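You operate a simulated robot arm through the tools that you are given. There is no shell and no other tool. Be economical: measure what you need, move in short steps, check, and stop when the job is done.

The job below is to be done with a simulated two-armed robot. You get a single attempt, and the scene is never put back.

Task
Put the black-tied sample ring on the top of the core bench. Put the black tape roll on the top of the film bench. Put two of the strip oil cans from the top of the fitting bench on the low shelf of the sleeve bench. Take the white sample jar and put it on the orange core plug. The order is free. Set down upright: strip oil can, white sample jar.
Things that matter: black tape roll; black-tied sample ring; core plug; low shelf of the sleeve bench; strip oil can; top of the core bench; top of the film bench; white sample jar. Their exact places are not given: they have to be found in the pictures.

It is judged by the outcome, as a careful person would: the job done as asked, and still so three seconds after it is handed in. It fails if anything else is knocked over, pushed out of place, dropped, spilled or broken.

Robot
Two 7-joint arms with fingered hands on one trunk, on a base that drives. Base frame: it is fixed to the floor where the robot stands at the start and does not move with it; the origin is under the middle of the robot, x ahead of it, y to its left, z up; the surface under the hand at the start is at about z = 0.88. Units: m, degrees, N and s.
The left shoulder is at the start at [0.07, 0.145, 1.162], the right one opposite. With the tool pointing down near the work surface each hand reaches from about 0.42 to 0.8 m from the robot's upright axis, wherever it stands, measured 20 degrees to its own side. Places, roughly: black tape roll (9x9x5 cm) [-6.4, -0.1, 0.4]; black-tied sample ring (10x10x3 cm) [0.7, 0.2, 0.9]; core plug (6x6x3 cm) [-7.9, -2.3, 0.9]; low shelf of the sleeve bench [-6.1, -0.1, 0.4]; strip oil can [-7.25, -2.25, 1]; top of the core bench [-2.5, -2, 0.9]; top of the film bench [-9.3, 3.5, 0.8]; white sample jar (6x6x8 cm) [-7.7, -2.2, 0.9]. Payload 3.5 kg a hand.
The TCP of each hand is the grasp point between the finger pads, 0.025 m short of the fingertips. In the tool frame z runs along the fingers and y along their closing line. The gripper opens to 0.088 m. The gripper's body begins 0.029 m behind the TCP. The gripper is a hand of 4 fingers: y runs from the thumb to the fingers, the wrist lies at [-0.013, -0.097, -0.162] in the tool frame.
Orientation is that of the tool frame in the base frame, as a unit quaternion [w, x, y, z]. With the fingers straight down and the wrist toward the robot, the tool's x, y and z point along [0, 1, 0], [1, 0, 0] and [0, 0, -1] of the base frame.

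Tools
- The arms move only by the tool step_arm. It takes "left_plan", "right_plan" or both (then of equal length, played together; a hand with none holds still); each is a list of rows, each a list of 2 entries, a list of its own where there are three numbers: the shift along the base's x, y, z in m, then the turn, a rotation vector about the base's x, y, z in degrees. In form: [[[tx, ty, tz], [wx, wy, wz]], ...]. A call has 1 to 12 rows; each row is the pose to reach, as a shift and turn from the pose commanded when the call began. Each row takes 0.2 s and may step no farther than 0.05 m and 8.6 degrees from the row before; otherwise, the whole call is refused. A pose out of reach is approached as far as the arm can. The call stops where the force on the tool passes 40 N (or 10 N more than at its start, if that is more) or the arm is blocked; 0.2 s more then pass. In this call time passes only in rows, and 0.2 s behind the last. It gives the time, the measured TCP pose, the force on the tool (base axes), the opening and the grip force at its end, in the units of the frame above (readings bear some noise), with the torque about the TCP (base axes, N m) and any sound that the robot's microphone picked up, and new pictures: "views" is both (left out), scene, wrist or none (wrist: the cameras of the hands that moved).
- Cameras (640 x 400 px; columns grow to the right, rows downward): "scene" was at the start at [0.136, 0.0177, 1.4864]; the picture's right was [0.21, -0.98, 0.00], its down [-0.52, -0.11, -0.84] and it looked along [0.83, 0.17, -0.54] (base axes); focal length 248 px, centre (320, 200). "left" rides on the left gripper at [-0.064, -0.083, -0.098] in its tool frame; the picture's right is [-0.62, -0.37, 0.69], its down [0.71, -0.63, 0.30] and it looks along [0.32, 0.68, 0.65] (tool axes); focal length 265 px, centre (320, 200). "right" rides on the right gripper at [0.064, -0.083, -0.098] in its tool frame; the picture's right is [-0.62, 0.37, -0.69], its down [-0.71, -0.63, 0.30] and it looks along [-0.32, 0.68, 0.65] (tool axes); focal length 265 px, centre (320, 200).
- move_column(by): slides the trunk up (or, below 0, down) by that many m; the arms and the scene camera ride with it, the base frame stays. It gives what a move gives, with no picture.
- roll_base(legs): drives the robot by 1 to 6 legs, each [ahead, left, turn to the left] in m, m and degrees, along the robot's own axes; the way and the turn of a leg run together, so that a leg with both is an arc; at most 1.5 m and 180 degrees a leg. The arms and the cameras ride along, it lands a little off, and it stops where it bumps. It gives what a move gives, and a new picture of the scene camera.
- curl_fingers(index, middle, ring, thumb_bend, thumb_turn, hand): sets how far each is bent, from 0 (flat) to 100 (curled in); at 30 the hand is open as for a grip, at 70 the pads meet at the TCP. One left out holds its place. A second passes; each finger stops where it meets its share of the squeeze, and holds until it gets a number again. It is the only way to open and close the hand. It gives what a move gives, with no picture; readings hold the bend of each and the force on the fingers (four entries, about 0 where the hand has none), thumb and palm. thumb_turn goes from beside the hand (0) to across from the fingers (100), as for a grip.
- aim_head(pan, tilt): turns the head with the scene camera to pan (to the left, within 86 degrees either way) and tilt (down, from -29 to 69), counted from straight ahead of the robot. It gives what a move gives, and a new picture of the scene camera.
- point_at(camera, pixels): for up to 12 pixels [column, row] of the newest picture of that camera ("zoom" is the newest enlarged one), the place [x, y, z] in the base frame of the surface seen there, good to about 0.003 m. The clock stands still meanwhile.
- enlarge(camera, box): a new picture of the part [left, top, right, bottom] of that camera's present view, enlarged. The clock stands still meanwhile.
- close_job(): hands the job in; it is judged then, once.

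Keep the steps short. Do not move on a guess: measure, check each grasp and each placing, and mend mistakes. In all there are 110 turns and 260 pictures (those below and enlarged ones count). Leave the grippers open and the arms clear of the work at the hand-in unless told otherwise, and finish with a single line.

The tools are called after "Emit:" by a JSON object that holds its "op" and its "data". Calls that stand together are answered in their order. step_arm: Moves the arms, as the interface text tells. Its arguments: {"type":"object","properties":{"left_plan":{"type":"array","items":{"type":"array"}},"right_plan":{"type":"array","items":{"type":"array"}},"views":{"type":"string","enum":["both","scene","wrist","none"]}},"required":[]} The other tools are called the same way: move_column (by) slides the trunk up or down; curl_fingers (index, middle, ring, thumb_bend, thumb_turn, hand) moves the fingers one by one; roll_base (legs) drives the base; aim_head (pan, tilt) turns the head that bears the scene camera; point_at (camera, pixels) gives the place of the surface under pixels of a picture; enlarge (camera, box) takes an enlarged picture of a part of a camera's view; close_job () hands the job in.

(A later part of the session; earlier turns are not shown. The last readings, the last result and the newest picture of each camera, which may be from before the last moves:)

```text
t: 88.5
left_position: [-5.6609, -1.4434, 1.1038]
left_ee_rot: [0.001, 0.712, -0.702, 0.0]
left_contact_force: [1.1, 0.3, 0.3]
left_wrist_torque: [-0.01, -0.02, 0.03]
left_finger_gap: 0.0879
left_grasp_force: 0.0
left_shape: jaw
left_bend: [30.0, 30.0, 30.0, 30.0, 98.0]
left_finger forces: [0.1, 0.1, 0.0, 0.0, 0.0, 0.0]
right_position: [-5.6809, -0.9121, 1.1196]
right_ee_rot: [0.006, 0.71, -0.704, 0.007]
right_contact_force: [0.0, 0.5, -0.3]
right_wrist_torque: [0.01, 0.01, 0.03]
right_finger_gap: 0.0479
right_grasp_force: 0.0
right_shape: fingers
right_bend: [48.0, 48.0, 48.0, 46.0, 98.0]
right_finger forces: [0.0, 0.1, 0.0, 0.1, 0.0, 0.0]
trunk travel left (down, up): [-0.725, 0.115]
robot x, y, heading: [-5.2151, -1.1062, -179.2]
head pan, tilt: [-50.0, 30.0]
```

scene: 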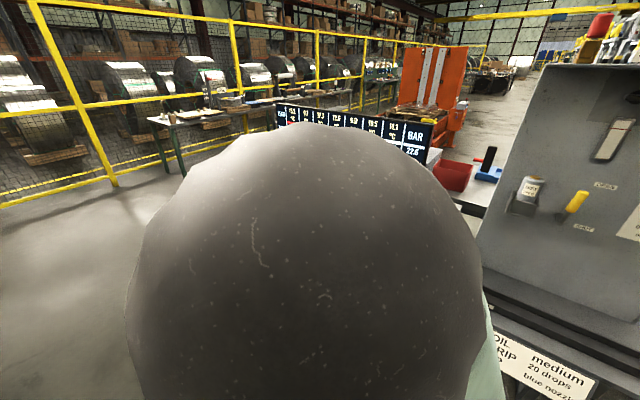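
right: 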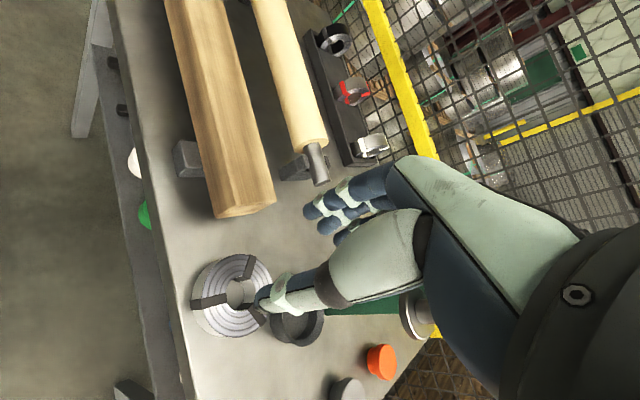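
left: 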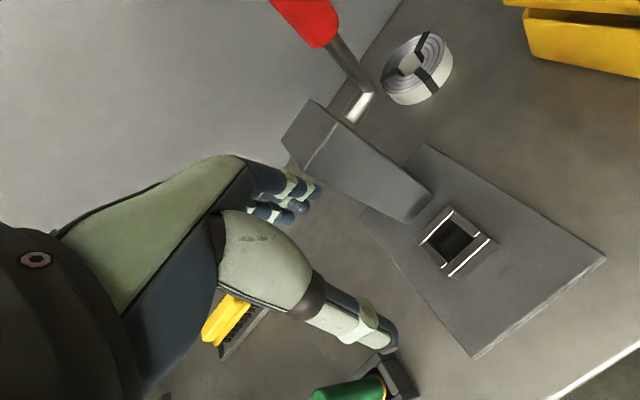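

Next is the fitting bench, along the fence at x from about -6.5 to -8.3. I'll drive ahead and turn left to face it.

Emit:
{"op": "roll_base", "data": {"legs": [[1.2, 0, -0.7], [1.0, 0, 0], [0, 0, 90]]}}

Emit:
{"op": "aim_head", "data": {"pan": 0, "tilt": 30}}

```text
t: 103.1
left_position: [-7.0654, -1.5453, 1.1039]
left_ee_rot: [0.001, 1.0, -0.008, 0.001]
left_contact_force: [0.1, -0.3, 0.8]
left_wrist_torque: [0.03, 0.01, 0.01]
left_finger_gap: 0.0875
left_grasp_force: 0.1
left_shape: jaw
left_bend: [30.0, 30.0, 30.0, 30.0, 98.0]
left_finger forces: [0.1, 0.0, 0.0, 0.0, 0.1, 0.0]
right_position: [-7.5981, -1.5504, 1.1204]
right_ee_rot: [-0.001, 1.0, -0.01, 0.008]
right_contact_force: [0.6, 0.5, -0.4]
right_wrist_torque: [0.03, -0.03, -0.04]
right_finger_gap: 0.0479
right_grasp_force: 0.1
right_shape: fingers
right_bend: [48.0, 48.0, 48.0, 46.0, 98.0]
right_finger forces: [0.0, 0.0, 0.0, 0.0, 0.0, 0.0]
trunk travel left (down, up): [-0.725, 0.115]
robot x, y, heading: [-7.3879, -1.0872, -91.0]
head pan, tilt: [-50.0, 30.0]
```

scene: 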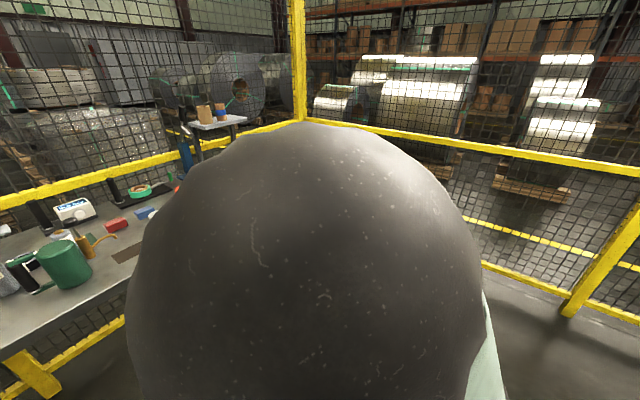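

```text
t: 104.3
left_position: [-7.065, -1.5455, 1.1049]
left_ee_rot: [0.0, 1.0, -0.008, 0.001]
left_contact_force: [0.1, -0.3, 0.0]
left_wrist_torque: [-0.02, 0.0, 0.0]
left_finger_gap: 0.0877
left_grasp_force: 0.1
left_shape: jaw
left_bend: [30.0, 30.0, 30.0, 30.0, 98.0]
left_finger forces: [0.0, 0.1, 0.0, 0.0, 0.0, 0.1]
right_position: [-7.5986, -1.5493, 1.121]
right_ee_rot: [-0.001, 1.0, -0.01, 0.009]
right_contact_force: [0.0, 0.2, -0.4]
right_wrist_torque: [0.0, -0.01, 0.0]
right_finger_gap: 0.0479
right_grasp_force: 0.0
right_shape: fingers
right_bend: [48.0, 48.0, 48.0, 46.0, 98.0]
right_finger forces: [0.1, 0.0, 0.0, 0.0, 0.0, 0.0]
trunk travel left (down, up): [-0.725, 0.115]
robot x, y, heading: [-7.388, -1.0917, -91.1]
head pan, tilt: [0.0, 30.0]
```

scene: 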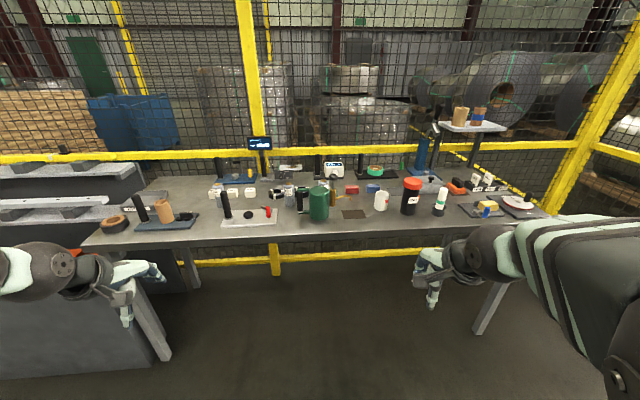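

Emit:
{"op": "enlarge", "data": {"camera": "scene", "box": [190, 130, 430, 250]}}

Emit:
{"op": "enlarge", "data": {"camera": "scene", "box": [330, 120, 550, 240]}}

Emit:
{"op": "point_at", "data": {"camera": "scene", "pixels": [[320, 205], [302, 205], [288, 203], [381, 200], [350, 238], [200, 245], [500, 222], [410, 200], [439, 205], [332, 200]]}}

```text
2.67 times, centred on (310, 190) of scene
```

zoom: 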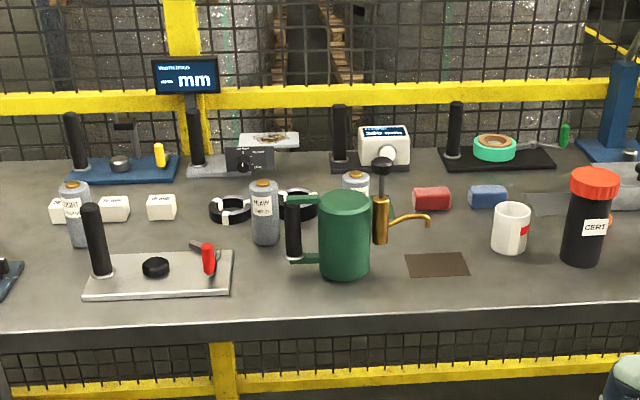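

```text
2.91 times, centred on (440, 180) of scene
```

zoom: 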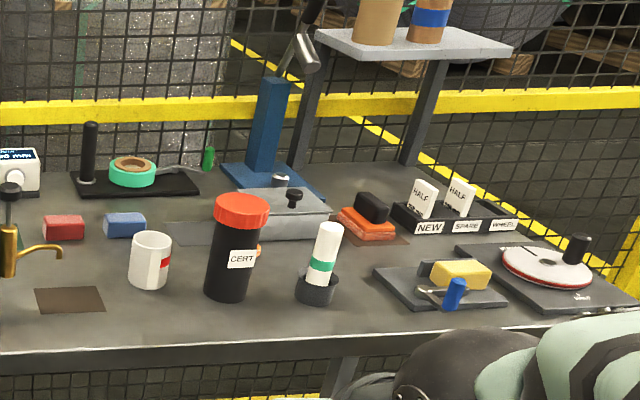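

```text
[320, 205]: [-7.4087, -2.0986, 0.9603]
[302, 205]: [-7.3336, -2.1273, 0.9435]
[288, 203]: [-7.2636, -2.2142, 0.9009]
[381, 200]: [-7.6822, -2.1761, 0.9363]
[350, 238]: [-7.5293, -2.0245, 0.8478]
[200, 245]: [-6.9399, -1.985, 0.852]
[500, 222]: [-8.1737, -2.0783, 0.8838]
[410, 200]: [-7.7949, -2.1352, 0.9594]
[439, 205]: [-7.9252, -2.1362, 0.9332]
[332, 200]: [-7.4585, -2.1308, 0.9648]
```

Emit:
{"op": "enlarge", "data": {"camera": "scene", "box": [205, 175, 265, 225]}}

Emit:
{"op": "enlarge", "data": {"camera": "scene", "box": [270, 175, 340, 225]}}

Emit:
{"op": "enlarge", "data": {"camera": "scene", "box": [370, 170, 450, 225]}}

```text
8.00 times, centred on (235, 200) of scene
```

zoom: 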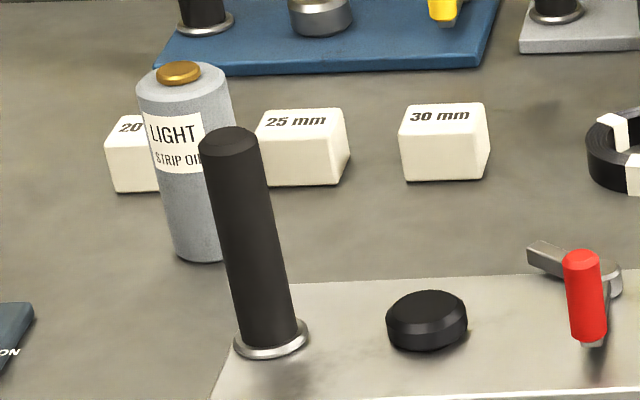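

```text
8.00 times, centred on (305, 200) of scene
```

zoom: 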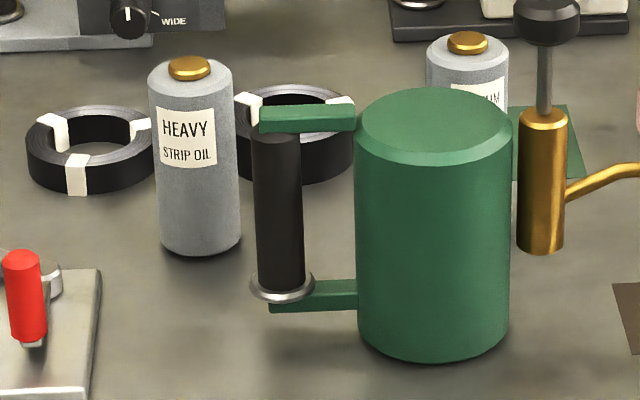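

```text
7.27 times, centred on (410, 198) of scene
```

zoom: 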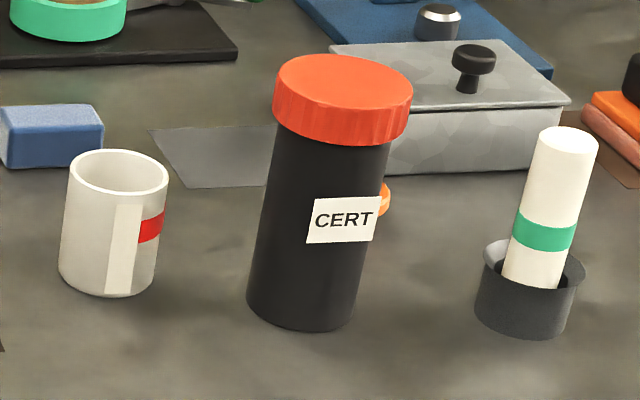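

I've found everything here. The HEAVY, MEDIUM and LIGHT strip oil cans stand on the bench, the white jar is at about (-7.68, -2.18), and the orange plug is behind the CERT tube. I'll open the right hand and drive closer.

Emit:
{"op": "curl_fingers", "data": {"hand": "right", "index": 30, "middle": 30, "ring": 30, "thumb_bend": 30}}

Emit:
{"op": "roll_base", "data": {"legs": [[0.46, -0.05, 0]]}}

Emit:
{"op": "aim_head", "data": {"pan": -12, "tilt": 42}}

```text
t: 105.3
left_position: [-7.0656, -1.5451, 1.1042]
left_ee_rot: [0.001, 1.0, -0.008, 0.001]
left_contact_force: [-0.2, 1.1, -0.4]
left_wrist_torque: [-0.02, -0.01, 0.04]
left_finger_gap: 0.0875
left_grasp_force: 0.2
left_shape: jaw
left_bend: [30.0, 30.0, 30.0, 30.0, 98.0]
left_finger forces: [0.0, 0.0, 0.1, 0.1, 0.0, 0.0]
right_position: [-7.5985, -1.5501, 1.1209]
right_ee_rot: [-0.001, 1.0, -0.01, 0.008]
right_contact_force: [-0.8, -0.4, 0.8]
right_wrist_torque: [-0.03, 0.0, -0.01]
right_finger_gap: 0.0845
right_grasp_force: 0.2
right_shape: fingers
right_bend: [30.0, 30.0, 30.0, 30.0, 96.0]
right_finger forces: [0.1, 0.1, 0.1, 0.1, 0.0, 0.0]
trunk travel left (down, up): [-0.725, 0.115]
robot x, y, heading: [-7.3883, -1.0891, -91.1]
head pan, tilt: [0.0, 30.0]
```

```text
t: 108.1
left_position: [-7.1178, -2.0096, 1.1043]
left_ee_rot: [0.001, 1.0, -0.006, 0.001]
left_contact_force: [-1.1, 0.5, 0.2]
left_wrist_torque: [0.02, -0.02, 0.01]
left_finger_gap: 0.0876
left_grasp_force: 0.1
left_shape: jaw
left_bend: [30.0, 30.0, 30.0, 30.0, 98.0]
left_finger forces: [0.1, 0.0, 0.1, 0.0, 0.0, 0.0]
right_position: [-7.6514, -2.0159, 1.1208]
right_ee_rot: [0.001, 1.0, -0.007, 0.008]
right_contact_force: [0.3, 0.7, 0.0]
right_wrist_torque: [0.0, -0.03, 0.02]
right_finger_gap: 0.0846
right_grasp_force: 0.0
right_shape: fingers
right_bend: [30.0, 30.0, 30.0, 30.0, 96.0]
right_finger forces: [0.0, 0.2, 0.1, 0.1, 0.0, 0.0]
trunk travel left (down, up): [-0.725, 0.115]
robot x, y, heading: [-7.4412, -1.5544, -90.7]
head pan, tilt: [0.0, 30.0]
```

scene: 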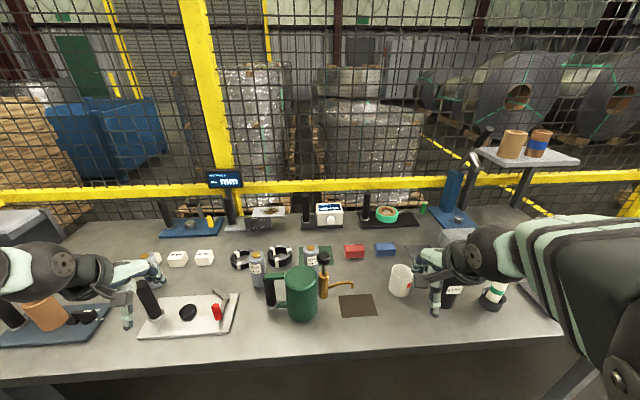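

```text
t: 108.8
left_position: [-7.118, -2.0105, 1.1034]
left_ee_rot: [0.001, 1.0, -0.005, 0.001]
left_contact_force: [-1.3, -0.7, -0.3]
left_wrist_torque: [-0.02, 0.01, -0.01]
left_finger_gap: 0.0877
left_grasp_force: 0.0
left_shape: jaw
left_bend: [30.0, 30.0, 30.0, 30.0, 98.0]
left_finger forces: [0.0, 0.0, 0.0, 0.0, 0.0, 0.0]
right_position: [-7.6508, -2.017, 1.1212]
right_ee_rot: [-0.001, 1.0, -0.008, 0.01]
right_contact_force: [-0.3, -0.3, 0.0]
right_wrist_torque: [0.02, 0.0, -0.04]
right_finger_gap: 0.0848
right_grasp_force: 0.0
right_shape: fingers
right_bend: [30.0, 30.0, 30.0, 30.0, 96.0]
right_finger forces: [0.0, 0.0, 0.0, 0.1, 0.1, 0.1]
trunk travel left (down, up): [-0.725, 0.115]
robot x, y, heading: [-7.4449, -1.5555, -90.9]
head pan, tilt: [-12.0, 42.0]
```

scene: 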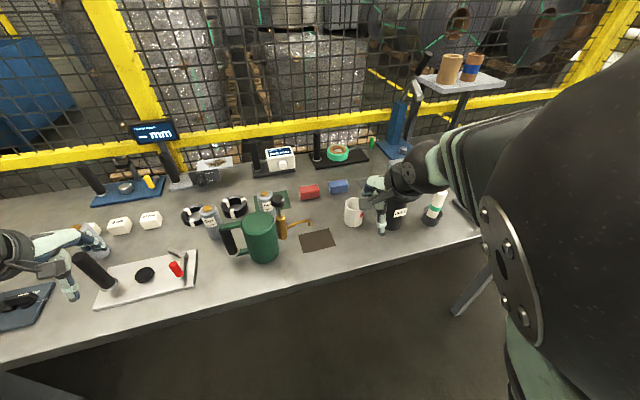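

Emit:
{"op": "enlarge", "data": {"camera": "right", "box": [0, 0, 640, 400]}}

Emit:
{"op": "enlarge", "data": {"camera": "scene", "box": [330, 170, 460, 250]}}

Emit:
{"op": "point_at", "data": {"camera": "zoom", "pixels": [[120, 145], [95, 145], [145, 145], [120, 200], [95, 165], [160, 275], [335, 215], [510, 205]]}}

```text
1.00 times, centred on (320, 200) of right (not enlarged: the box is as wide or as high as the picture)
```

zoom: 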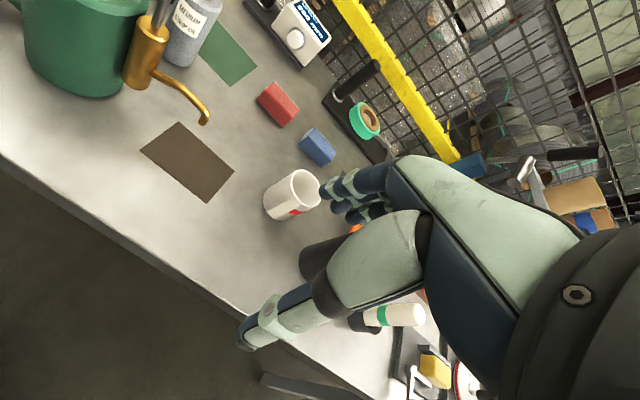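

```text
4.92 times, centred on (395, 210) of scene
```

zoom: 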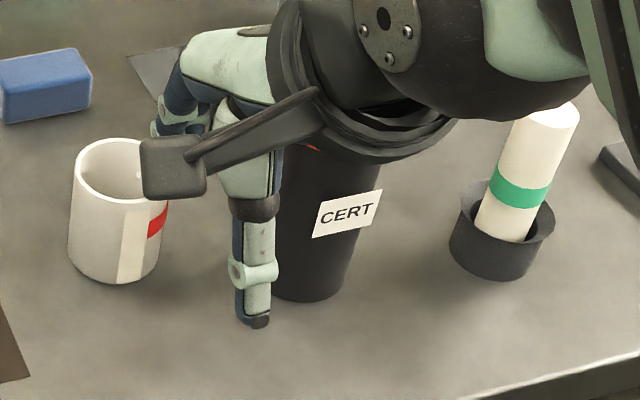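

```text
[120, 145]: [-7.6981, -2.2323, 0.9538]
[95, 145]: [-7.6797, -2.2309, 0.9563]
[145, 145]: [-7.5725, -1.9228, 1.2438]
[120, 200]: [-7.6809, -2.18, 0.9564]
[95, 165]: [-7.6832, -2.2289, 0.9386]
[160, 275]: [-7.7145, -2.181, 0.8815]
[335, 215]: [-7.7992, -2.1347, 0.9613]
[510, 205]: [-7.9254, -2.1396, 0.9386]
```

Jar centre is about (-7.688, -2.207) and its rim about 0.96. I'll move the right hand above it.

Emit:
{"op": "step_arm", "data": {"right_plan": [[[-0.007, -0.04, 0.0], [0, 0, 0]], [[-0.015, -0.08, 0.0], [0, 0, 0]], [[-0.022, -0.12, 0.0], [0, 0, 0]], [[-0.03, -0.16, -0.02], [0, 0, 0]], [[-0.037, -0.19, -0.04], [0, 0, 0]]]}}

Emit:
{"op": "enlarge", "data": {"camera": "scene", "box": [330, 150, 460, 250]}}

```text
t: 110.0
left_position: [-7.1197, -2.0127, 1.1032]
left_ee_rot: [0.0, 1.0, -0.005, 0.0]
left_contact_force: [-0.1, 0.7, -0.8]
left_wrist_torque: [0.01, -0.01, 0.02]
left_finger_gap: 0.0878
left_grasp_force: 0.0
left_shape: jaw
left_bend: [30.0, 30.0, 30.0, 30.0, 98.0]
left_finger forces: [0.0, 0.1, 0.0, 0.0, 0.0, 0.0]
right_position: [-7.6901, -2.2095, 1.0822]
right_ee_rot: [-0.002, 1.0, -0.008, 0.009]
right_contact_force: [-1.7, -0.4, -0.4]
right_wrist_torque: [0.06, -0.02, -0.02]
right_finger_gap: 0.0849
right_grasp_force: 0.1
right_shape: fingers
right_bend: [30.0, 30.0, 30.0, 30.0, 96.0]
right_finger forces: [0.0, 0.0, 0.0, 0.1, 0.1, 0.1]
trunk travel left (down, up): [-0.725, 0.115]
robot x, y, heading: [-7.445, -1.5522, -90.7]
head pan, tilt: [-12.0, 42.0]
```

scene: 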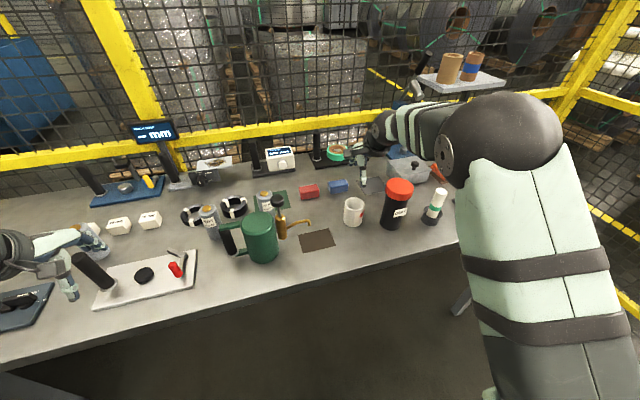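
right: 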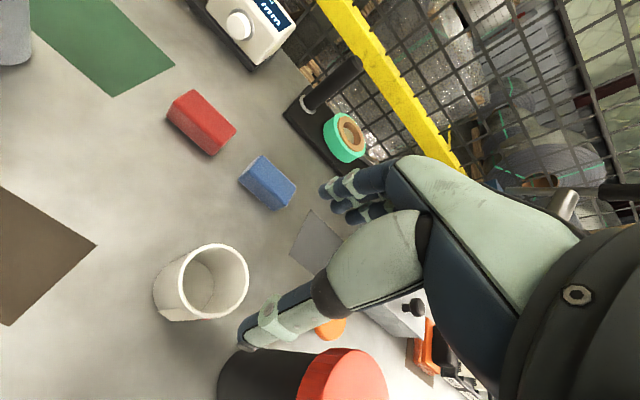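

```text
4.00 times, centred on (395, 200) of scene
```

zoom: 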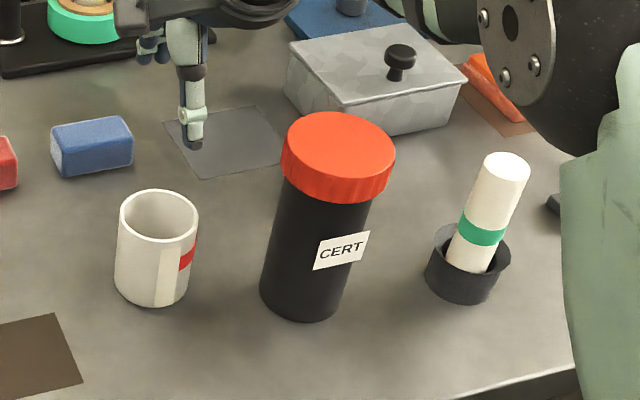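

Emit:
{"op": "point_at", "data": {"camera": "right", "pixels": [[217, 246], [247, 275], [215, 318], [185, 285], [210, 300], [330, 328], [343, 325], [320, 332], [345, 375], [305, 380], [378, 372], [343, 352]]}}

Emit:
{"op": "point_at", "data": {"camera": "zoom", "pixels": [[158, 192], [122, 212], [196, 215], [157, 238], [338, 116], [338, 175], [284, 155], [394, 165], [300, 310]]}}

```text
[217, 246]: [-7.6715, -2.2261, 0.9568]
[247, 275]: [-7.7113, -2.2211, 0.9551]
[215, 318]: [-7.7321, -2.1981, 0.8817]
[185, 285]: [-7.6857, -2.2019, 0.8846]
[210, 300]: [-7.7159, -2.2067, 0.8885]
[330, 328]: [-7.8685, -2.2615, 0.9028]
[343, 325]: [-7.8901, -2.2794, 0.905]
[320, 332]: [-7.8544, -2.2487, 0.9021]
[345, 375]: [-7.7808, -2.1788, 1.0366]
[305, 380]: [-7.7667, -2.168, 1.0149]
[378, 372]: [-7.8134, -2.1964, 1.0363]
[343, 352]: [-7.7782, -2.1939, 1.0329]
```

```text
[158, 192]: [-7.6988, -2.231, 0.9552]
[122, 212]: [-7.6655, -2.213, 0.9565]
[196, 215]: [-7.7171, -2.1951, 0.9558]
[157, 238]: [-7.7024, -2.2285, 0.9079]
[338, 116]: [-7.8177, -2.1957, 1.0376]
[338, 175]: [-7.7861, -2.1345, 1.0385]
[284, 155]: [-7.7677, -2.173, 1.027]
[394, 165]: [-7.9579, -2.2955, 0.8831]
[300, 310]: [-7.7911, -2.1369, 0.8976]
```

Jar centre is (-7.691, -2.204), rim 0.957. I'll lower around it to TCP z of about 0.937.

Emit:
{"op": "step_arm", "data": {"right_plan": [[[-0.001, 0.004, -0.04], [0, 0, 0]], [[-0.001, 0.004, -0.08], [0, 0, 0]], [[-0.001, 0.004, -0.12], [0, 0, 0]], [[-0.001, 0.004, -0.145], [0, 0, 0]]]}}

Emit:
{"op": "enlarge", "data": {"camera": "scene", "box": [330, 150, 460, 250]}}

```text
t: 111.0
left_position: [-7.119, -2.0104, 1.1031]
left_ee_rot: [0.001, 1.0, -0.005, 0.0]
left_contact_force: [-0.6, 0.1, 0.3]
left_wrist_torque: [-0.03, -0.02, 0.01]
left_finger_gap: 0.0876
left_grasp_force: 0.0
left_shape: jaw
left_bend: [30.0, 30.0, 30.0, 30.0, 98.0]
left_finger forces: [0.0, 0.0, 0.0, 0.0, 0.1, 0.1]
right_position: [-7.6913, -2.2049, 0.9366]
right_ee_rot: [-0.001, 1.0, -0.007, 0.009]
right_contact_force: [0.0, 1.0, 0.0]
right_wrist_torque: [-0.02, -0.03, 0.0]
right_finger_gap: 0.0857
right_grasp_force: 0.5
right_shape: fingers
right_bend: [30.0, 30.0, 30.0, 30.0, 96.0]
right_finger forces: [0.3, 0.0, 0.1, 0.0, 0.7, 0.0]
trunk travel left (down, up): [-0.725, 0.115]
robot x, y, heading: [-7.4418, -1.5566, -90.7]
head pan, tilt: [-12.0, 42.0]
```

scene: 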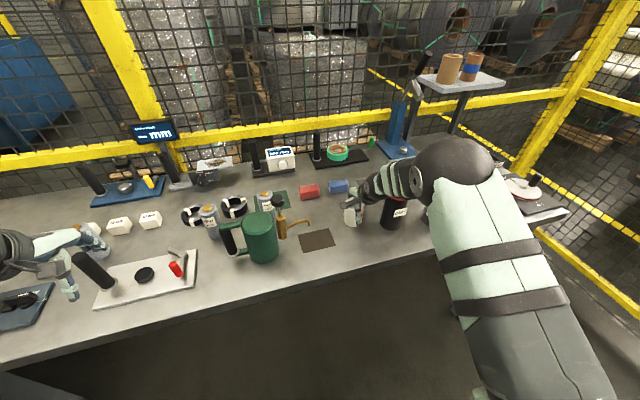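
right: 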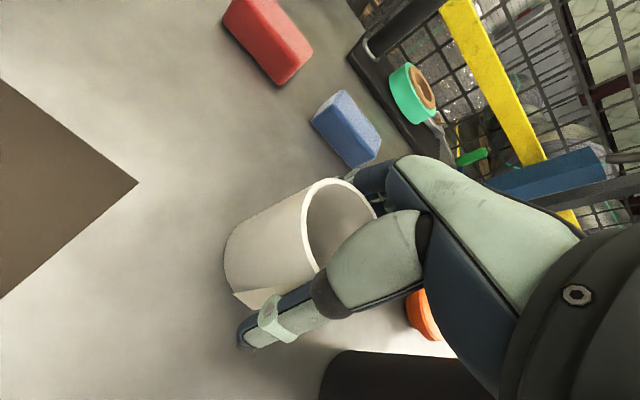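

```text
4.00 times, centred on (395, 200) of scene
```

zoom: 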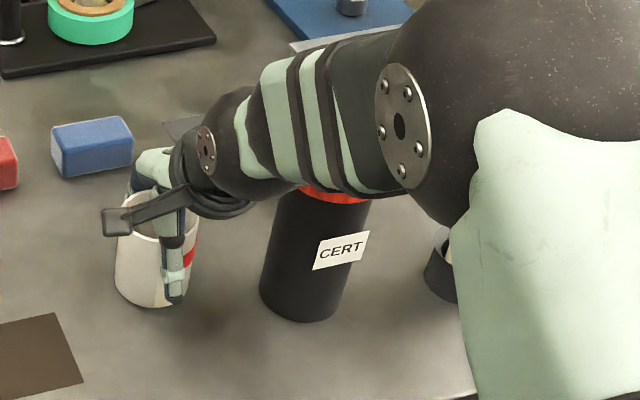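

The jar is between thumb and fingers, so I'll close gently.

Emit:
{"op": "curl_fingers", "data": {"hand": "right", "index": 55, "middle": 55, "ring": 55, "thumb_bend": 55}}

Emit:
{"op": "enlarge", "data": {"camera": "right", "box": [0, 0, 640, 400]}}

```text
t: 112.0
left_position: [-7.118, -2.0098, 1.1046]
left_ee_rot: [0.001, 1.0, -0.005, 0.001]
left_contact_force: [-0.2, -0.2, 0.2]
left_wrist_torque: [-0.03, -0.01, 0.01]
left_finger_gap: 0.0876
left_grasp_force: 0.1
left_shape: jaw
left_bend: [30.0, 30.0, 30.0, 30.0, 98.0]
left_finger forces: [0.0, 0.0, 0.0, 0.1, 0.0, 0.1]
right_position: [-7.6901, -2.204, 0.9365]
right_ee_rot: [0.0, 1.0, -0.007, 0.008]
right_contact_force: [0.6, -0.3, 1.9]
right_wrist_torque: [-0.13, 0.03, 0.01]
right_finger_gap: 0.0603
right_grasp_force: 26.2
right_shape: fingers
right_bend: [39.0, 49.0, 54.0, 48.0, 97.0]
right_finger forces: [20.9, 4.5, 0.4, 0.0, 26.0, 0.0]
trunk travel left (down, up): [-0.725, 0.115]
robot x, y, heading: [-7.4395, -1.554, -90.5]
head pan, tilt: [-12.0, 42.0]
```

```text
1.00 times, centred on (320, 200) of right (not enlarged: the box is as wide or as high as the picture)
```

zoom: 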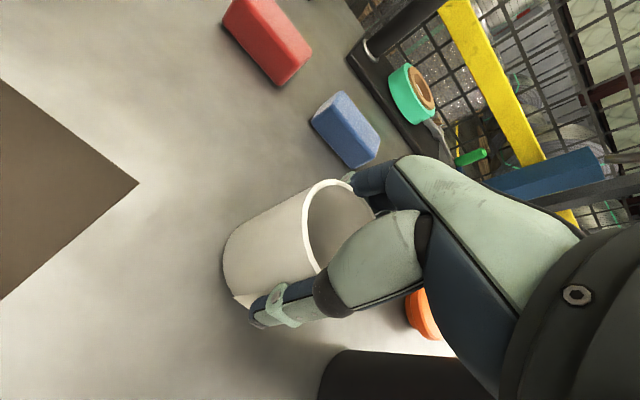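

Grip is 26 N and gap 0.060. Lifting straight up 0.18 m.

Emit:
{"op": "step_arm", "data": {"right_plan": [[[0, 0, 0.02], [0, 0, 0]], [[0, 0, 0.06], [0, 0, 0]], [[0, 0, 0.1], [0, 0, 0]], [[0, 0, 0.14], [0, 0, 0]], [[0, 0, 0.18], [0, 0, 0]]]}}

Emit:
{"op": "enlarge", "data": {"camera": "scene", "box": [330, 130, 460, 240]}}

```text
t: 113.2
left_position: [-7.1191, -2.0096, 1.1042]
left_ee_rot: [0.001, 1.0, -0.005, 0.001]
left_contact_force: [0.0, 0.1, -0.3]
left_wrist_torque: [0.03, 0.0, 0.01]
left_finger_gap: 0.0875
left_grasp_force: 0.0
left_shape: jaw
left_bend: [30.0, 30.0, 30.0, 30.0, 98.0]
left_finger forces: [0.0, 0.0, 0.0, 0.1, 0.0, 0.1]
right_position: [-7.6882, -2.2028, 1.1189]
right_ee_rot: [-0.001, 1.0, -0.007, 0.008]
right_contact_force: [1.1, 0.7, -1.5]
right_wrist_torque: [-0.03, 0.03, -0.02]
right_finger_gap: 0.0601
right_grasp_force: 24.2
right_shape: fingers
right_bend: [40.0, 50.0, 54.0, 49.0, 97.0]
right_finger forces: [19.5, 3.9, 0.2, 0.0, 25.3, 0.0]
trunk travel left (down, up): [-0.725, 0.115]
robot x, y, heading: [-7.4463, -1.5528, -90.7]
head pan, tilt: [-12.0, 42.0]
```

scene: 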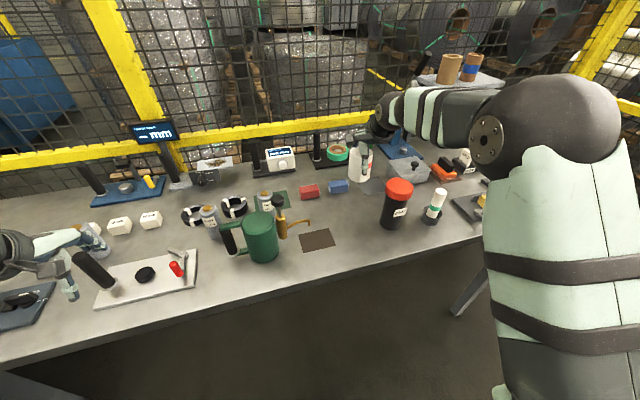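
right: 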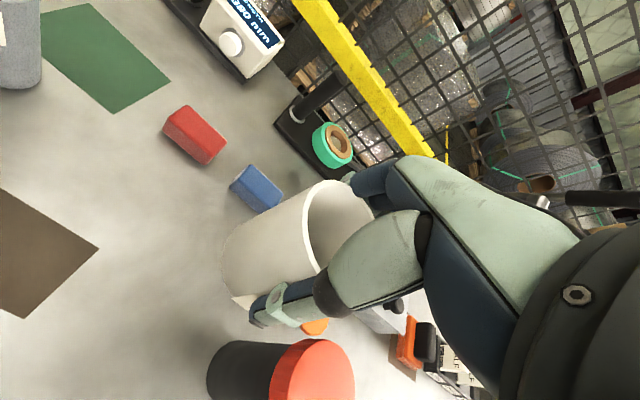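

```text
3.64 times, centred on (395, 185) of scene
```

zoom: 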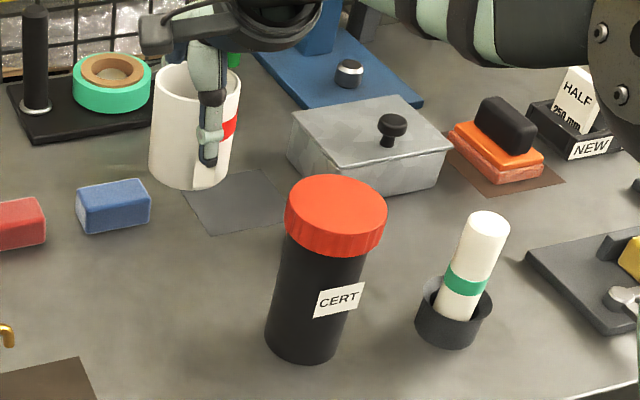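

I'll shift the hand back and left a little, so the wrist camera can see the plug behind the CERT tube.

Emit:
{"op": "step_arm", "data": {"right_plan": [[[0.04, 0.0, 0.03], [0, 0, -8]], [[0.08, 0.0, 0.06], [0, 0, -16]], [[0.1, 0, 0.08], [0, 0, -24]]], "views": "wrist"}}

```text
t: 114.0
left_position: [-7.1187, -2.0108, 1.1029]
left_ee_rot: [0.0, 1.0, -0.006, 0.001]
left_contact_force: [0.3, -0.6, 0.1]
left_wrist_torque: [-0.04, 0.01, 0.02]
left_finger_gap: 0.0875
left_grasp_force: 0.1
left_shape: jaw
left_bend: [30.0, 30.0, 30.0, 30.0, 98.0]
left_finger forces: [0.0, 0.1, 0.0, 0.1, 0.0, 0.1]
right_position: [-7.5875, -2.2045, 1.1957]
right_ee_rot: [0.0, 0.976, -0.217, 0.009]
right_contact_force: [-0.1, -0.5, -0.3]
right_wrist_torque: [-0.01, 0.01, -0.03]
right_finger_gap: 0.0591
right_grasp_force: 24.1
right_shape: fingers
right_bend: [40.0, 50.0, 55.0, 49.0, 97.0]
right_finger forces: [19.1, 3.8, 0.1, 0.0, 24.7, 0.0]
trunk travel left (down, up): [-0.725, 0.115]
robot x, y, heading: [-7.4443, -1.5529, -90.7]
head pan, tilt: [-12.0, 42.0]
```

right: 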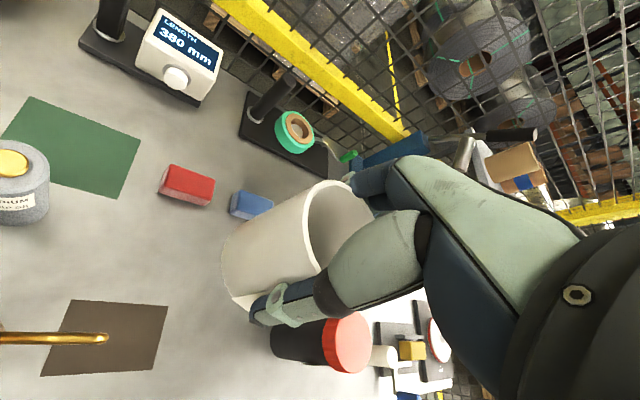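

I'll retract the jar toward me and drive right 0.35 m, so the head can see past the CERT tube.

Emit:
{"op": "step_arm", "data": {"right_plan": [[[-0.01, 0.04, 0.0], [0, 0, 8]], [[-0.02, 0.08, 0.0], [0, 0, 16]], [[-0.03, 0.12, 0.0], [0, 0, 24]], [[-0.03, 0.16, 0.0], [0, 0, 24]]], "views": "none"}}

Emit:
{"op": "roll_base", "data": {"legs": [[0, -0.35, 0]]}}

Emit:
{"op": "aim_head", "data": {"pan": 0, "tilt": 45}}

```text
t: 115.0
left_position: [-7.1231, -2.0091, 1.1067]
left_ee_rot: [0.002, 1.0, -0.005, 0.003]
left_contact_force: [-0.4, -0.7, 0.7]
left_wrist_torque: [0.0, -0.03, 0.01]
left_finger_gap: 0.0876
left_grasp_force: 0.0
left_shape: jaw
left_bend: [30.0, 30.0, 30.0, 30.0, 98.0]
left_finger forces: [0.0, 0.0, 0.1, 0.1, 0.0, 0.0]
right_position: [-7.6216, -2.0409, 1.1977]
right_ee_rot: [0.001, 1.0, -0.007, 0.01]
right_contact_force: [-0.2, 1.3, -1.6]
right_wrist_torque: [0.0, -0.03, 0.02]
right_finger_gap: 0.0589
right_grasp_force: 23.3
right_shape: fingers
right_bend: [40.0, 50.0, 55.0, 49.0, 98.0]
right_finger forces: [18.2, 3.6, 0.2, 0.0, 23.5, 0.0]
trunk travel left (down, up): [-0.725, 0.115]
robot x, y, heading: [-7.4453, -1.5542, -90.5]
head pan, tilt: [-12.0, 42.0]
```

```text
t: 117.3
left_position: [-7.4728, -2.0069, 1.1031]
left_ee_rot: [0.001, 1.0, -0.007, 0.0]
left_contact_force: [-0.4, -0.8, 0.0]
left_wrist_torque: [-0.04, 0.01, 0.01]
left_finger_gap: 0.0877
left_grasp_force: 0.0
left_shape: jaw
left_bend: [30.0, 30.0, 30.0, 30.0, 98.0]
left_finger forces: [0.0, 0.0, 0.1, 0.0, 0.0, 0.1]
right_position: [-7.972, -2.0381, 1.1962]
right_ee_rot: [-0.001, 1.0, -0.009, 0.008]
right_contact_force: [0.6, -0.5, -0.8]
right_wrist_torque: [0.01, 0.01, -0.01]
right_finger_gap: 0.0591
right_grasp_force: 22.3
right_shape: fingers
right_bend: [40.0, 50.0, 55.0, 49.0, 98.0]
right_finger forces: [18.4, 3.7, 0.1, 0.0, 23.5, 0.0]
trunk travel left (down, up): [-0.725, 0.115]
robot x, y, heading: [-7.7976, -1.5496, -90.6]
head pan, tilt: [-12.0, 42.0]
```

scene: 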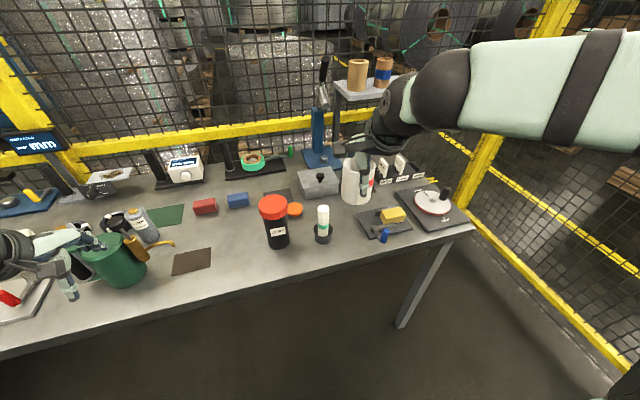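

```text
t: 118.1
left_position: [-7.4757, -2.0071, 1.1033]
left_ee_rot: [0.001, 1.0, -0.007, 0.001]
left_contact_force: [-0.1, -0.6, 0.0]
left_wrist_torque: [0.01, -0.02, -0.07]
left_finger_gap: 0.0876
left_grasp_force: 0.1
left_shape: jaw
left_bend: [30.0, 30.0, 30.0, 30.0, 98.0]
left_finger forces: [0.1, 0.1, 0.1, 0.0, 0.0, 0.0]
right_position: [-7.9755, -2.0386, 1.1961]
right_ee_rot: [-0.001, 1.0, -0.008, 0.008]
right_contact_force: [-0.7, -0.2, -1.6]
right_wrist_torque: [0.01, 0.01, 0.02]
right_finger_gap: 0.0588
right_grasp_force: 22.7
right_shape: fingers
right_bend: [40.0, 50.0, 55.0, 49.0, 98.0]
right_finger forces: [18.4, 3.6, 0.1, 0.0, 23.4, 0.0]
trunk travel left (down, up): [-0.725, 0.115]
robot x, y, heading: [-7.7984, -1.5468, -91.0]
head pan, tilt: [0.0, 45.0]
```

scene: 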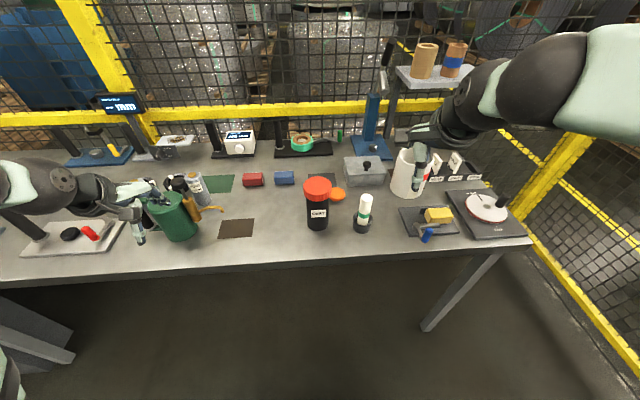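

Emit:
{"op": "enlarge", "data": {"camera": "scene", "box": [300, 160, 400, 240]}}

Emit:
{"op": "point_at", "data": {"camera": "scene", "pixels": [[338, 195], [338, 190], [333, 193], [343, 195], [338, 199], [345, 205], [365, 205], [355, 172], [380, 172], [350, 185]]}}

```text
5.00 times, centred on (350, 200) of scene
```

zoom: 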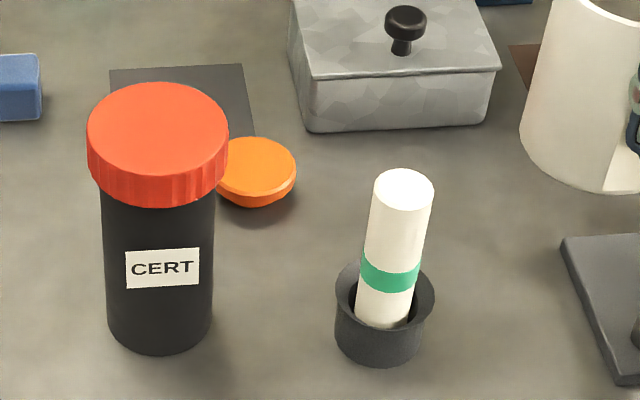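

```text
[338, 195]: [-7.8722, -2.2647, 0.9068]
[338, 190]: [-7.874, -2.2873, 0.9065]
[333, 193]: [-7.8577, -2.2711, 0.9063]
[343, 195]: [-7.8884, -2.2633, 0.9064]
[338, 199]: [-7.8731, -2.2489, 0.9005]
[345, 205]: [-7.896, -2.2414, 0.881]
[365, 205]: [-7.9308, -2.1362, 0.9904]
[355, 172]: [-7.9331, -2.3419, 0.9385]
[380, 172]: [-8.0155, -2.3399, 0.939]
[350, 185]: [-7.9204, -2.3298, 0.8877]
```

Now measuring the plug's edges precisely in the zoom.

Emit:
{"op": "point_at", "data": {"camera": "zoom", "pixels": [[258, 140], [255, 190], [294, 165], [230, 165], [270, 142], [285, 182], [240, 148], [222, 178], [258, 165], [310, 128], [225, 110], [165, 90]]}}

```text
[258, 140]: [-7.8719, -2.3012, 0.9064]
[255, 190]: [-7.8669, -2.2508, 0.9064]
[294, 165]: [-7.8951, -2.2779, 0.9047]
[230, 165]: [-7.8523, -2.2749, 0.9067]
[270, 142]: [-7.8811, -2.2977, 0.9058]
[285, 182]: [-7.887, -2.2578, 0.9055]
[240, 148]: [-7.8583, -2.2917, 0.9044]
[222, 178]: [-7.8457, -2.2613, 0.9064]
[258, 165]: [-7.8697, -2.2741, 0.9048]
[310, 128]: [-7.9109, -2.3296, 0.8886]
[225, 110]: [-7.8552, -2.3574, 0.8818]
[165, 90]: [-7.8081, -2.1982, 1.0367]
```

The plug's centre is (-7.869, -2.2755) with its top at 0.9065. With a 40° left yaw the hand and camera mount stay clear of the CERT tube. I'll drive 0.08 m closer, then yaw and move above the plug.

Emit:
{"op": "roll_base", "data": {"legs": [[0.08, 0, 0]]}}

Emit:
{"op": "step_arm", "data": {"right_plan": [[[0.0, -0.02, 0.0], [0, 0, 8]], [[0.02, -0.04, 0.0], [0, 0, 16]], [[0.04, -0.07, 0.0], [0, 0, 24]], [[0.07, -0.1, -0.03], [0, 0, 32]], [[0.09, -0.13, -0.06], [0, 0, 40]], [[0.105, -0.155, -0.09], [0, 0, 40]]]}}

```text
t: 119.1
left_position: [-7.4763, -2.0822, 1.1052]
left_ee_rot: [0.002, 1.0, -0.007, 0.0]
left_contact_force: [-1.3, 0.4, 0.7]
left_wrist_torque: [0.0, -0.01, 0.02]
left_finger_gap: 0.0876
left_grasp_force: 0.1
left_shape: jaw
left_bend: [30.0, 30.0, 30.0, 30.0, 98.0]
left_finger forces: [0.1, 0.0, 0.1, 0.0, 0.1, 0.0]
right_position: [-7.9749, -2.1122, 1.1976]
right_ee_rot: [0.001, 1.0, -0.009, 0.009]
right_contact_force: [0.2, -0.1, -0.9]
right_wrist_torque: [-0.01, 0.01, 0.01]
right_finger_gap: 0.059
right_grasp_force: 22.7
right_shape: fingers
right_bend: [40.0, 50.0, 55.0, 49.0, 98.0]
right_finger forces: [18.3, 3.6, 0.3, 0.0, 23.4, 0.1]
trunk travel left (down, up): [-0.725, 0.115]
robot x, y, heading: [-7.8002, -1.6262, -91.0]
head pan, tilt: [0.0, 45.0]
```

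scene: 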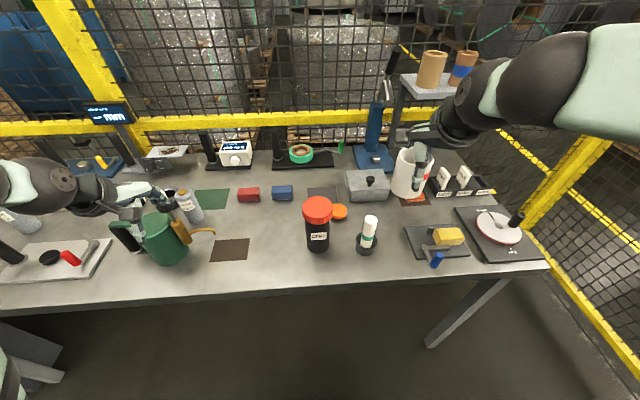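

```text
refused: row 4 steps farther than a row can; nothing moved
```

Emit:
{"op": "step_arm", "data": {"right_plan": [[[0.0, -0.02, 0.0], [0, 0, 8]], [[0.02, -0.04, 0.0], [0, 0, 16]], [[0.04, -0.07, 0.0], [0, 0, 24]], [[0.065, -0.1, -0.02], [0, 0, 32]], [[0.09, -0.13, -0.04], [0, 0, 40]], [[0.105, -0.155, -0.07], [0, 0, 40]], [[0.106, -0.163, -0.09], [0, 0, 40]]]}}

Emit:
{"op": "enlarge", "data": {"camera": "scene", "box": [290, 130, 420, 250]}}

```text
t: 120.7
left_position: [-7.4763, -2.0858, 1.1039]
left_ee_rot: [0.001, 1.0, -0.008, 0.002]
left_contact_force: [0.5, -0.7, 0.7]
left_wrist_torque: [0.0, -0.01, 0.0]
left_finger_gap: 0.0875
left_grasp_force: 0.0
left_shape: jaw
left_bend: [30.0, 30.0, 30.0, 30.0, 98.0]
left_finger forces: [0.1, 0.1, 0.0, 0.0, 0.0, 0.0]
right_position: [-7.871, -2.2782, 1.1052]
right_ee_rot: [-0.004, 0.943, 0.334, 0.008]
right_contact_force: [0.6, -0.6, -0.5]
right_wrist_torque: [0.01, 0.02, -0.02]
right_finger_gap: 0.0585
right_grasp_force: 23.0
right_shape: fingers
right_bend: [41.0, 50.0, 55.0, 49.0, 98.0]
right_finger forces: [18.1, 3.4, 0.1, 0.0, 22.9, 0.1]
trunk travel left (down, up): [-0.725, 0.115]
robot x, y, heading: [-7.798, -1.6288, -90.9]
head pan, tilt: [0.0, 45.0]
```

scene: 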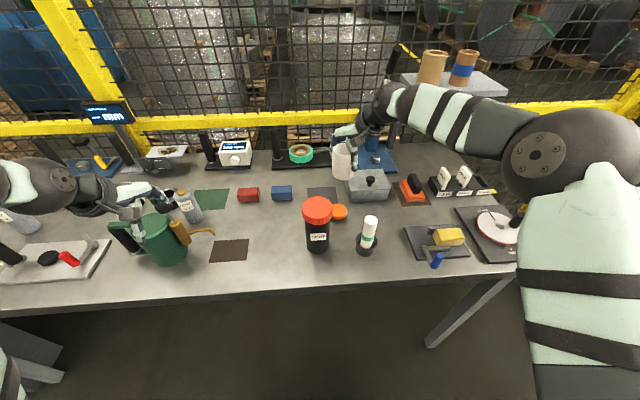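
right: 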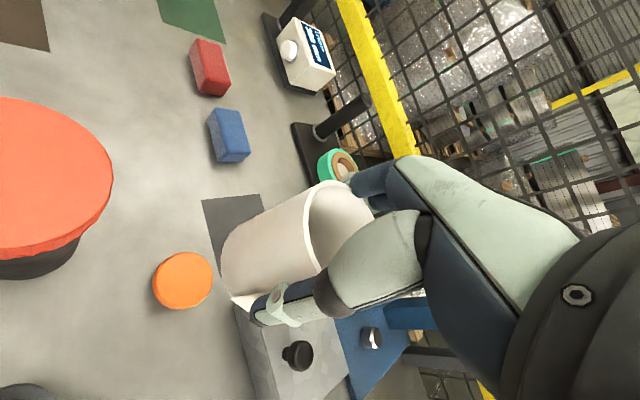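

```text
3.33 times, centred on (355, 190) of scene
```

zoom: 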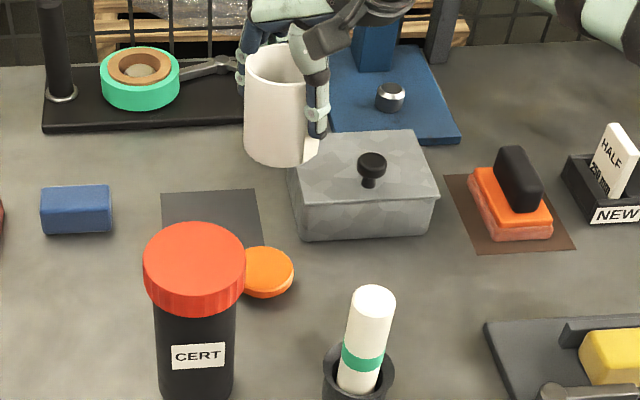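

Emit:
{"op": "point_at", "data": {"camera": "right", "pixels": [[182, 277], [182, 255], [208, 272], [180, 298], [157, 285], [330, 184], [307, 240], [318, 275], [225, 265], [258, 215]]}}

Emit:
{"op": "point_at", "data": {"camera": "zoom", "pixels": [[250, 60], [290, 85], [270, 45], [247, 150], [280, 163], [305, 158], [268, 250], [292, 272], [270, 290], [245, 120], [280, 130]]}}

```text
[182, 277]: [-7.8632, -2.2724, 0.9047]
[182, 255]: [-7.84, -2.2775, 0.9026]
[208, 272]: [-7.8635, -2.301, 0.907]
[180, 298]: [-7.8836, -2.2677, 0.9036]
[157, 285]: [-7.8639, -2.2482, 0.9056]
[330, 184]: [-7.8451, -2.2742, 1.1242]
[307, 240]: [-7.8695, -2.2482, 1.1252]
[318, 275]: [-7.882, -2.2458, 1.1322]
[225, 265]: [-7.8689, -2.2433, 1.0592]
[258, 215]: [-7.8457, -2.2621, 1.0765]
```

```text
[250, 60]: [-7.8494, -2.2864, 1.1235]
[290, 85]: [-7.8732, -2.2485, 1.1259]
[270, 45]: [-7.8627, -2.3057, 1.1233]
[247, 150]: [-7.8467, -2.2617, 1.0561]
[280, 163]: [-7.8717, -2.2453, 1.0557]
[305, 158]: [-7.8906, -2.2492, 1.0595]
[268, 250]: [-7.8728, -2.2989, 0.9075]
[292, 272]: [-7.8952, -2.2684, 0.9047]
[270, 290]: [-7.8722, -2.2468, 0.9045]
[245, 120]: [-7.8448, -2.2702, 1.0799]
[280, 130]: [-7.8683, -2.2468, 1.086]
```

The jar centre is (-7.873, -2.2755) and level, and the plug centre is (-7.868, -2.274). I'll correct by 5 mm and lower to about 1.5 cm above the plug.

Emit:
{"op": "step_arm", "data": {"right_plan": [[[0.005, 0.001, -0.03], [0, 0, 0]], [[0.005, 0.001, -0.06], [0, 0, 0]], [[0.005, 0.001, -0.09], [0, 0, 0]], [[0.005, 0.001, -0.115], [0, 0, 0]], [[0.005, 0.001, -0.13], [0, 0, 0]]]}}

Emit:
{"op": "enlarge", "data": {"camera": "scene", "box": [300, 160, 400, 250]}}

```text
t: 121.9
left_position: [-7.476, -2.0852, 1.1032]
left_ee_rot: [0.001, 1.0, -0.006, 0.001]
left_contact_force: [-0.3, 0.0, 0.1]
left_wrist_torque: [0.02, 0.0, -0.02]
left_finger_gap: 0.0876
left_grasp_force: 0.0
left_shape: jaw
left_bend: [30.0, 30.0, 30.0, 30.0, 98.0]
left_finger forces: [0.1, 0.0, 0.0, 0.0, 0.0, 0.1]
right_position: [-7.8637, -2.2783, 0.9762]
right_ee_rot: [-0.003, 0.943, 0.333, 0.008]
right_contact_force: [0.4, 0.3, -0.8]
right_wrist_torque: [-0.01, 0.0, 0.0]
right_finger_gap: 0.0586
right_grasp_force: 22.8
right_shape: fingers
right_bend: [41.0, 50.0, 55.0, 49.0, 98.0]
right_finger forces: [18.0, 3.5, 0.1, 0.1, 22.8, 0.0]
trunk travel left (down, up): [-0.725, 0.115]
robot x, y, heading: [-7.7977, -1.6277, -91.0]
head pan, tilt: [0.0, 45.0]
```

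scene: 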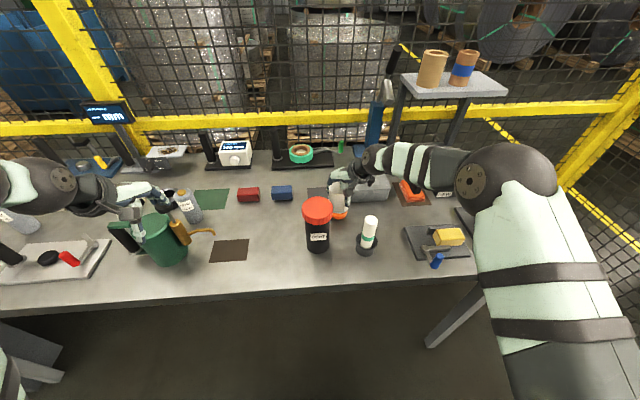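
right: 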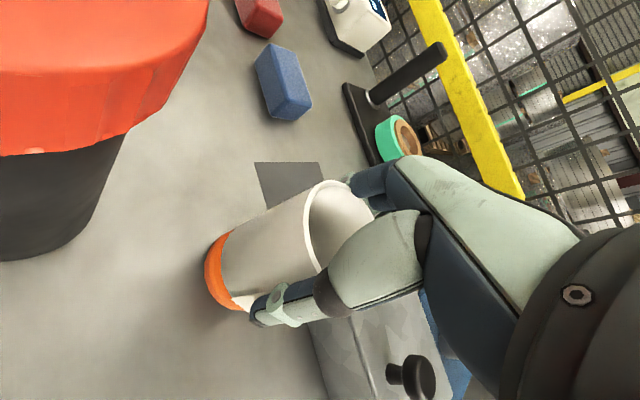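

```text
4.44 times, centred on (350, 205) of scene
```

zoom: 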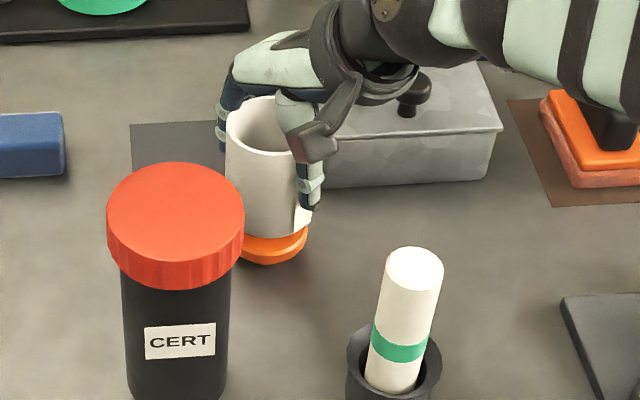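

Emit:
{"op": "point_at", "data": {"camera": "zoom", "pixels": [[270, 230], [300, 222], [245, 222], [270, 250], [305, 238], [255, 245], [228, 140], [265, 145]]}}

Emit:
{"op": "point_at", "data": {"camera": "right", "pixels": [[225, 245], [235, 285], [212, 260], [220, 292], [260, 210], [245, 298], [230, 238]]}}

```text
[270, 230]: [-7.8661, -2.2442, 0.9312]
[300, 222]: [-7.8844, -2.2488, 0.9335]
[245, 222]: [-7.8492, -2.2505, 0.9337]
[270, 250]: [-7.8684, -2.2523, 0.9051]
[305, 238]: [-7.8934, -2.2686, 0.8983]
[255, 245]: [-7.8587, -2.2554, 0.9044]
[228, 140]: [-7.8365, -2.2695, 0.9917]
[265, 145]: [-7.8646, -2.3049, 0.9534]
```

```text
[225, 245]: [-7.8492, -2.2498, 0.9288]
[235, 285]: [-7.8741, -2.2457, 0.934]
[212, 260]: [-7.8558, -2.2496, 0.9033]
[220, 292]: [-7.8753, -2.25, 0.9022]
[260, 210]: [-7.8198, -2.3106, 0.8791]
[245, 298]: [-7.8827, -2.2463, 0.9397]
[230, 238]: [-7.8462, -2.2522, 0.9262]
```

Aligned within 2 mm. I'll lower in small steps to contact.

Emit:
{"op": "step_arm", "data": {"right_plan": [[[-0.001, 0, -0.008], [0, 0, 0]], [[-0.001, 0, -0.012], [0, 0, 0]], [[-0.001, 0, -0.015], [0, 0, 0]]], "views": "wrist"}}

```text
t: 122.7
left_position: [-7.4754, -2.0849, 1.1043]
left_ee_rot: [0.001, 1.0, -0.006, 0.0]
left_contact_force: [-0.2, 0.4, -0.3]
left_wrist_torque: [0.0, 0.0, 0.04]
left_finger_gap: 0.0876
left_grasp_force: 0.2
left_shape: jaw
left_bend: [30.0, 30.0, 30.0, 30.0, 98.0]
left_finger forces: [0.0, 0.1, 0.0, 0.0, 0.1, 0.1]
right_position: [-7.865, -2.2779, 0.9626]
right_ee_rot: [-0.003, 0.943, 0.333, 0.008]
right_contact_force: [0.8, -0.3, 0.2]
right_wrist_torque: [-0.07, 0.0, 0.0]
right_finger_gap: 0.0586
right_grasp_force: 23.2
right_shape: fingers
right_bend: [41.0, 50.0, 55.0, 49.0, 98.0]
right_finger forces: [18.4, 3.9, 0.2, 0.0, 23.1, 0.1]
trunk travel left (down, up): [-0.725, 0.115]
robot x, y, heading: [-7.8, -1.6308, -90.8]
head pan, tilt: [0.0, 45.0]
```

right: 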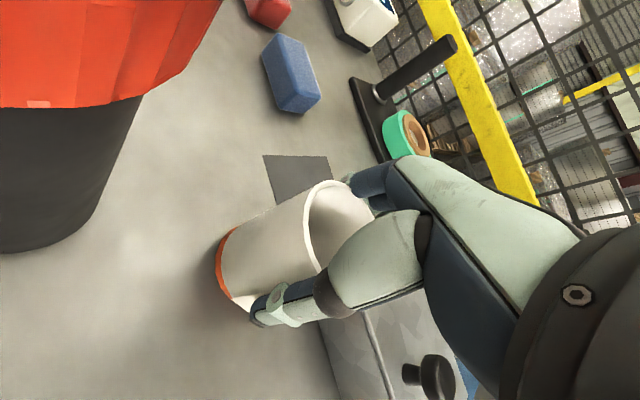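

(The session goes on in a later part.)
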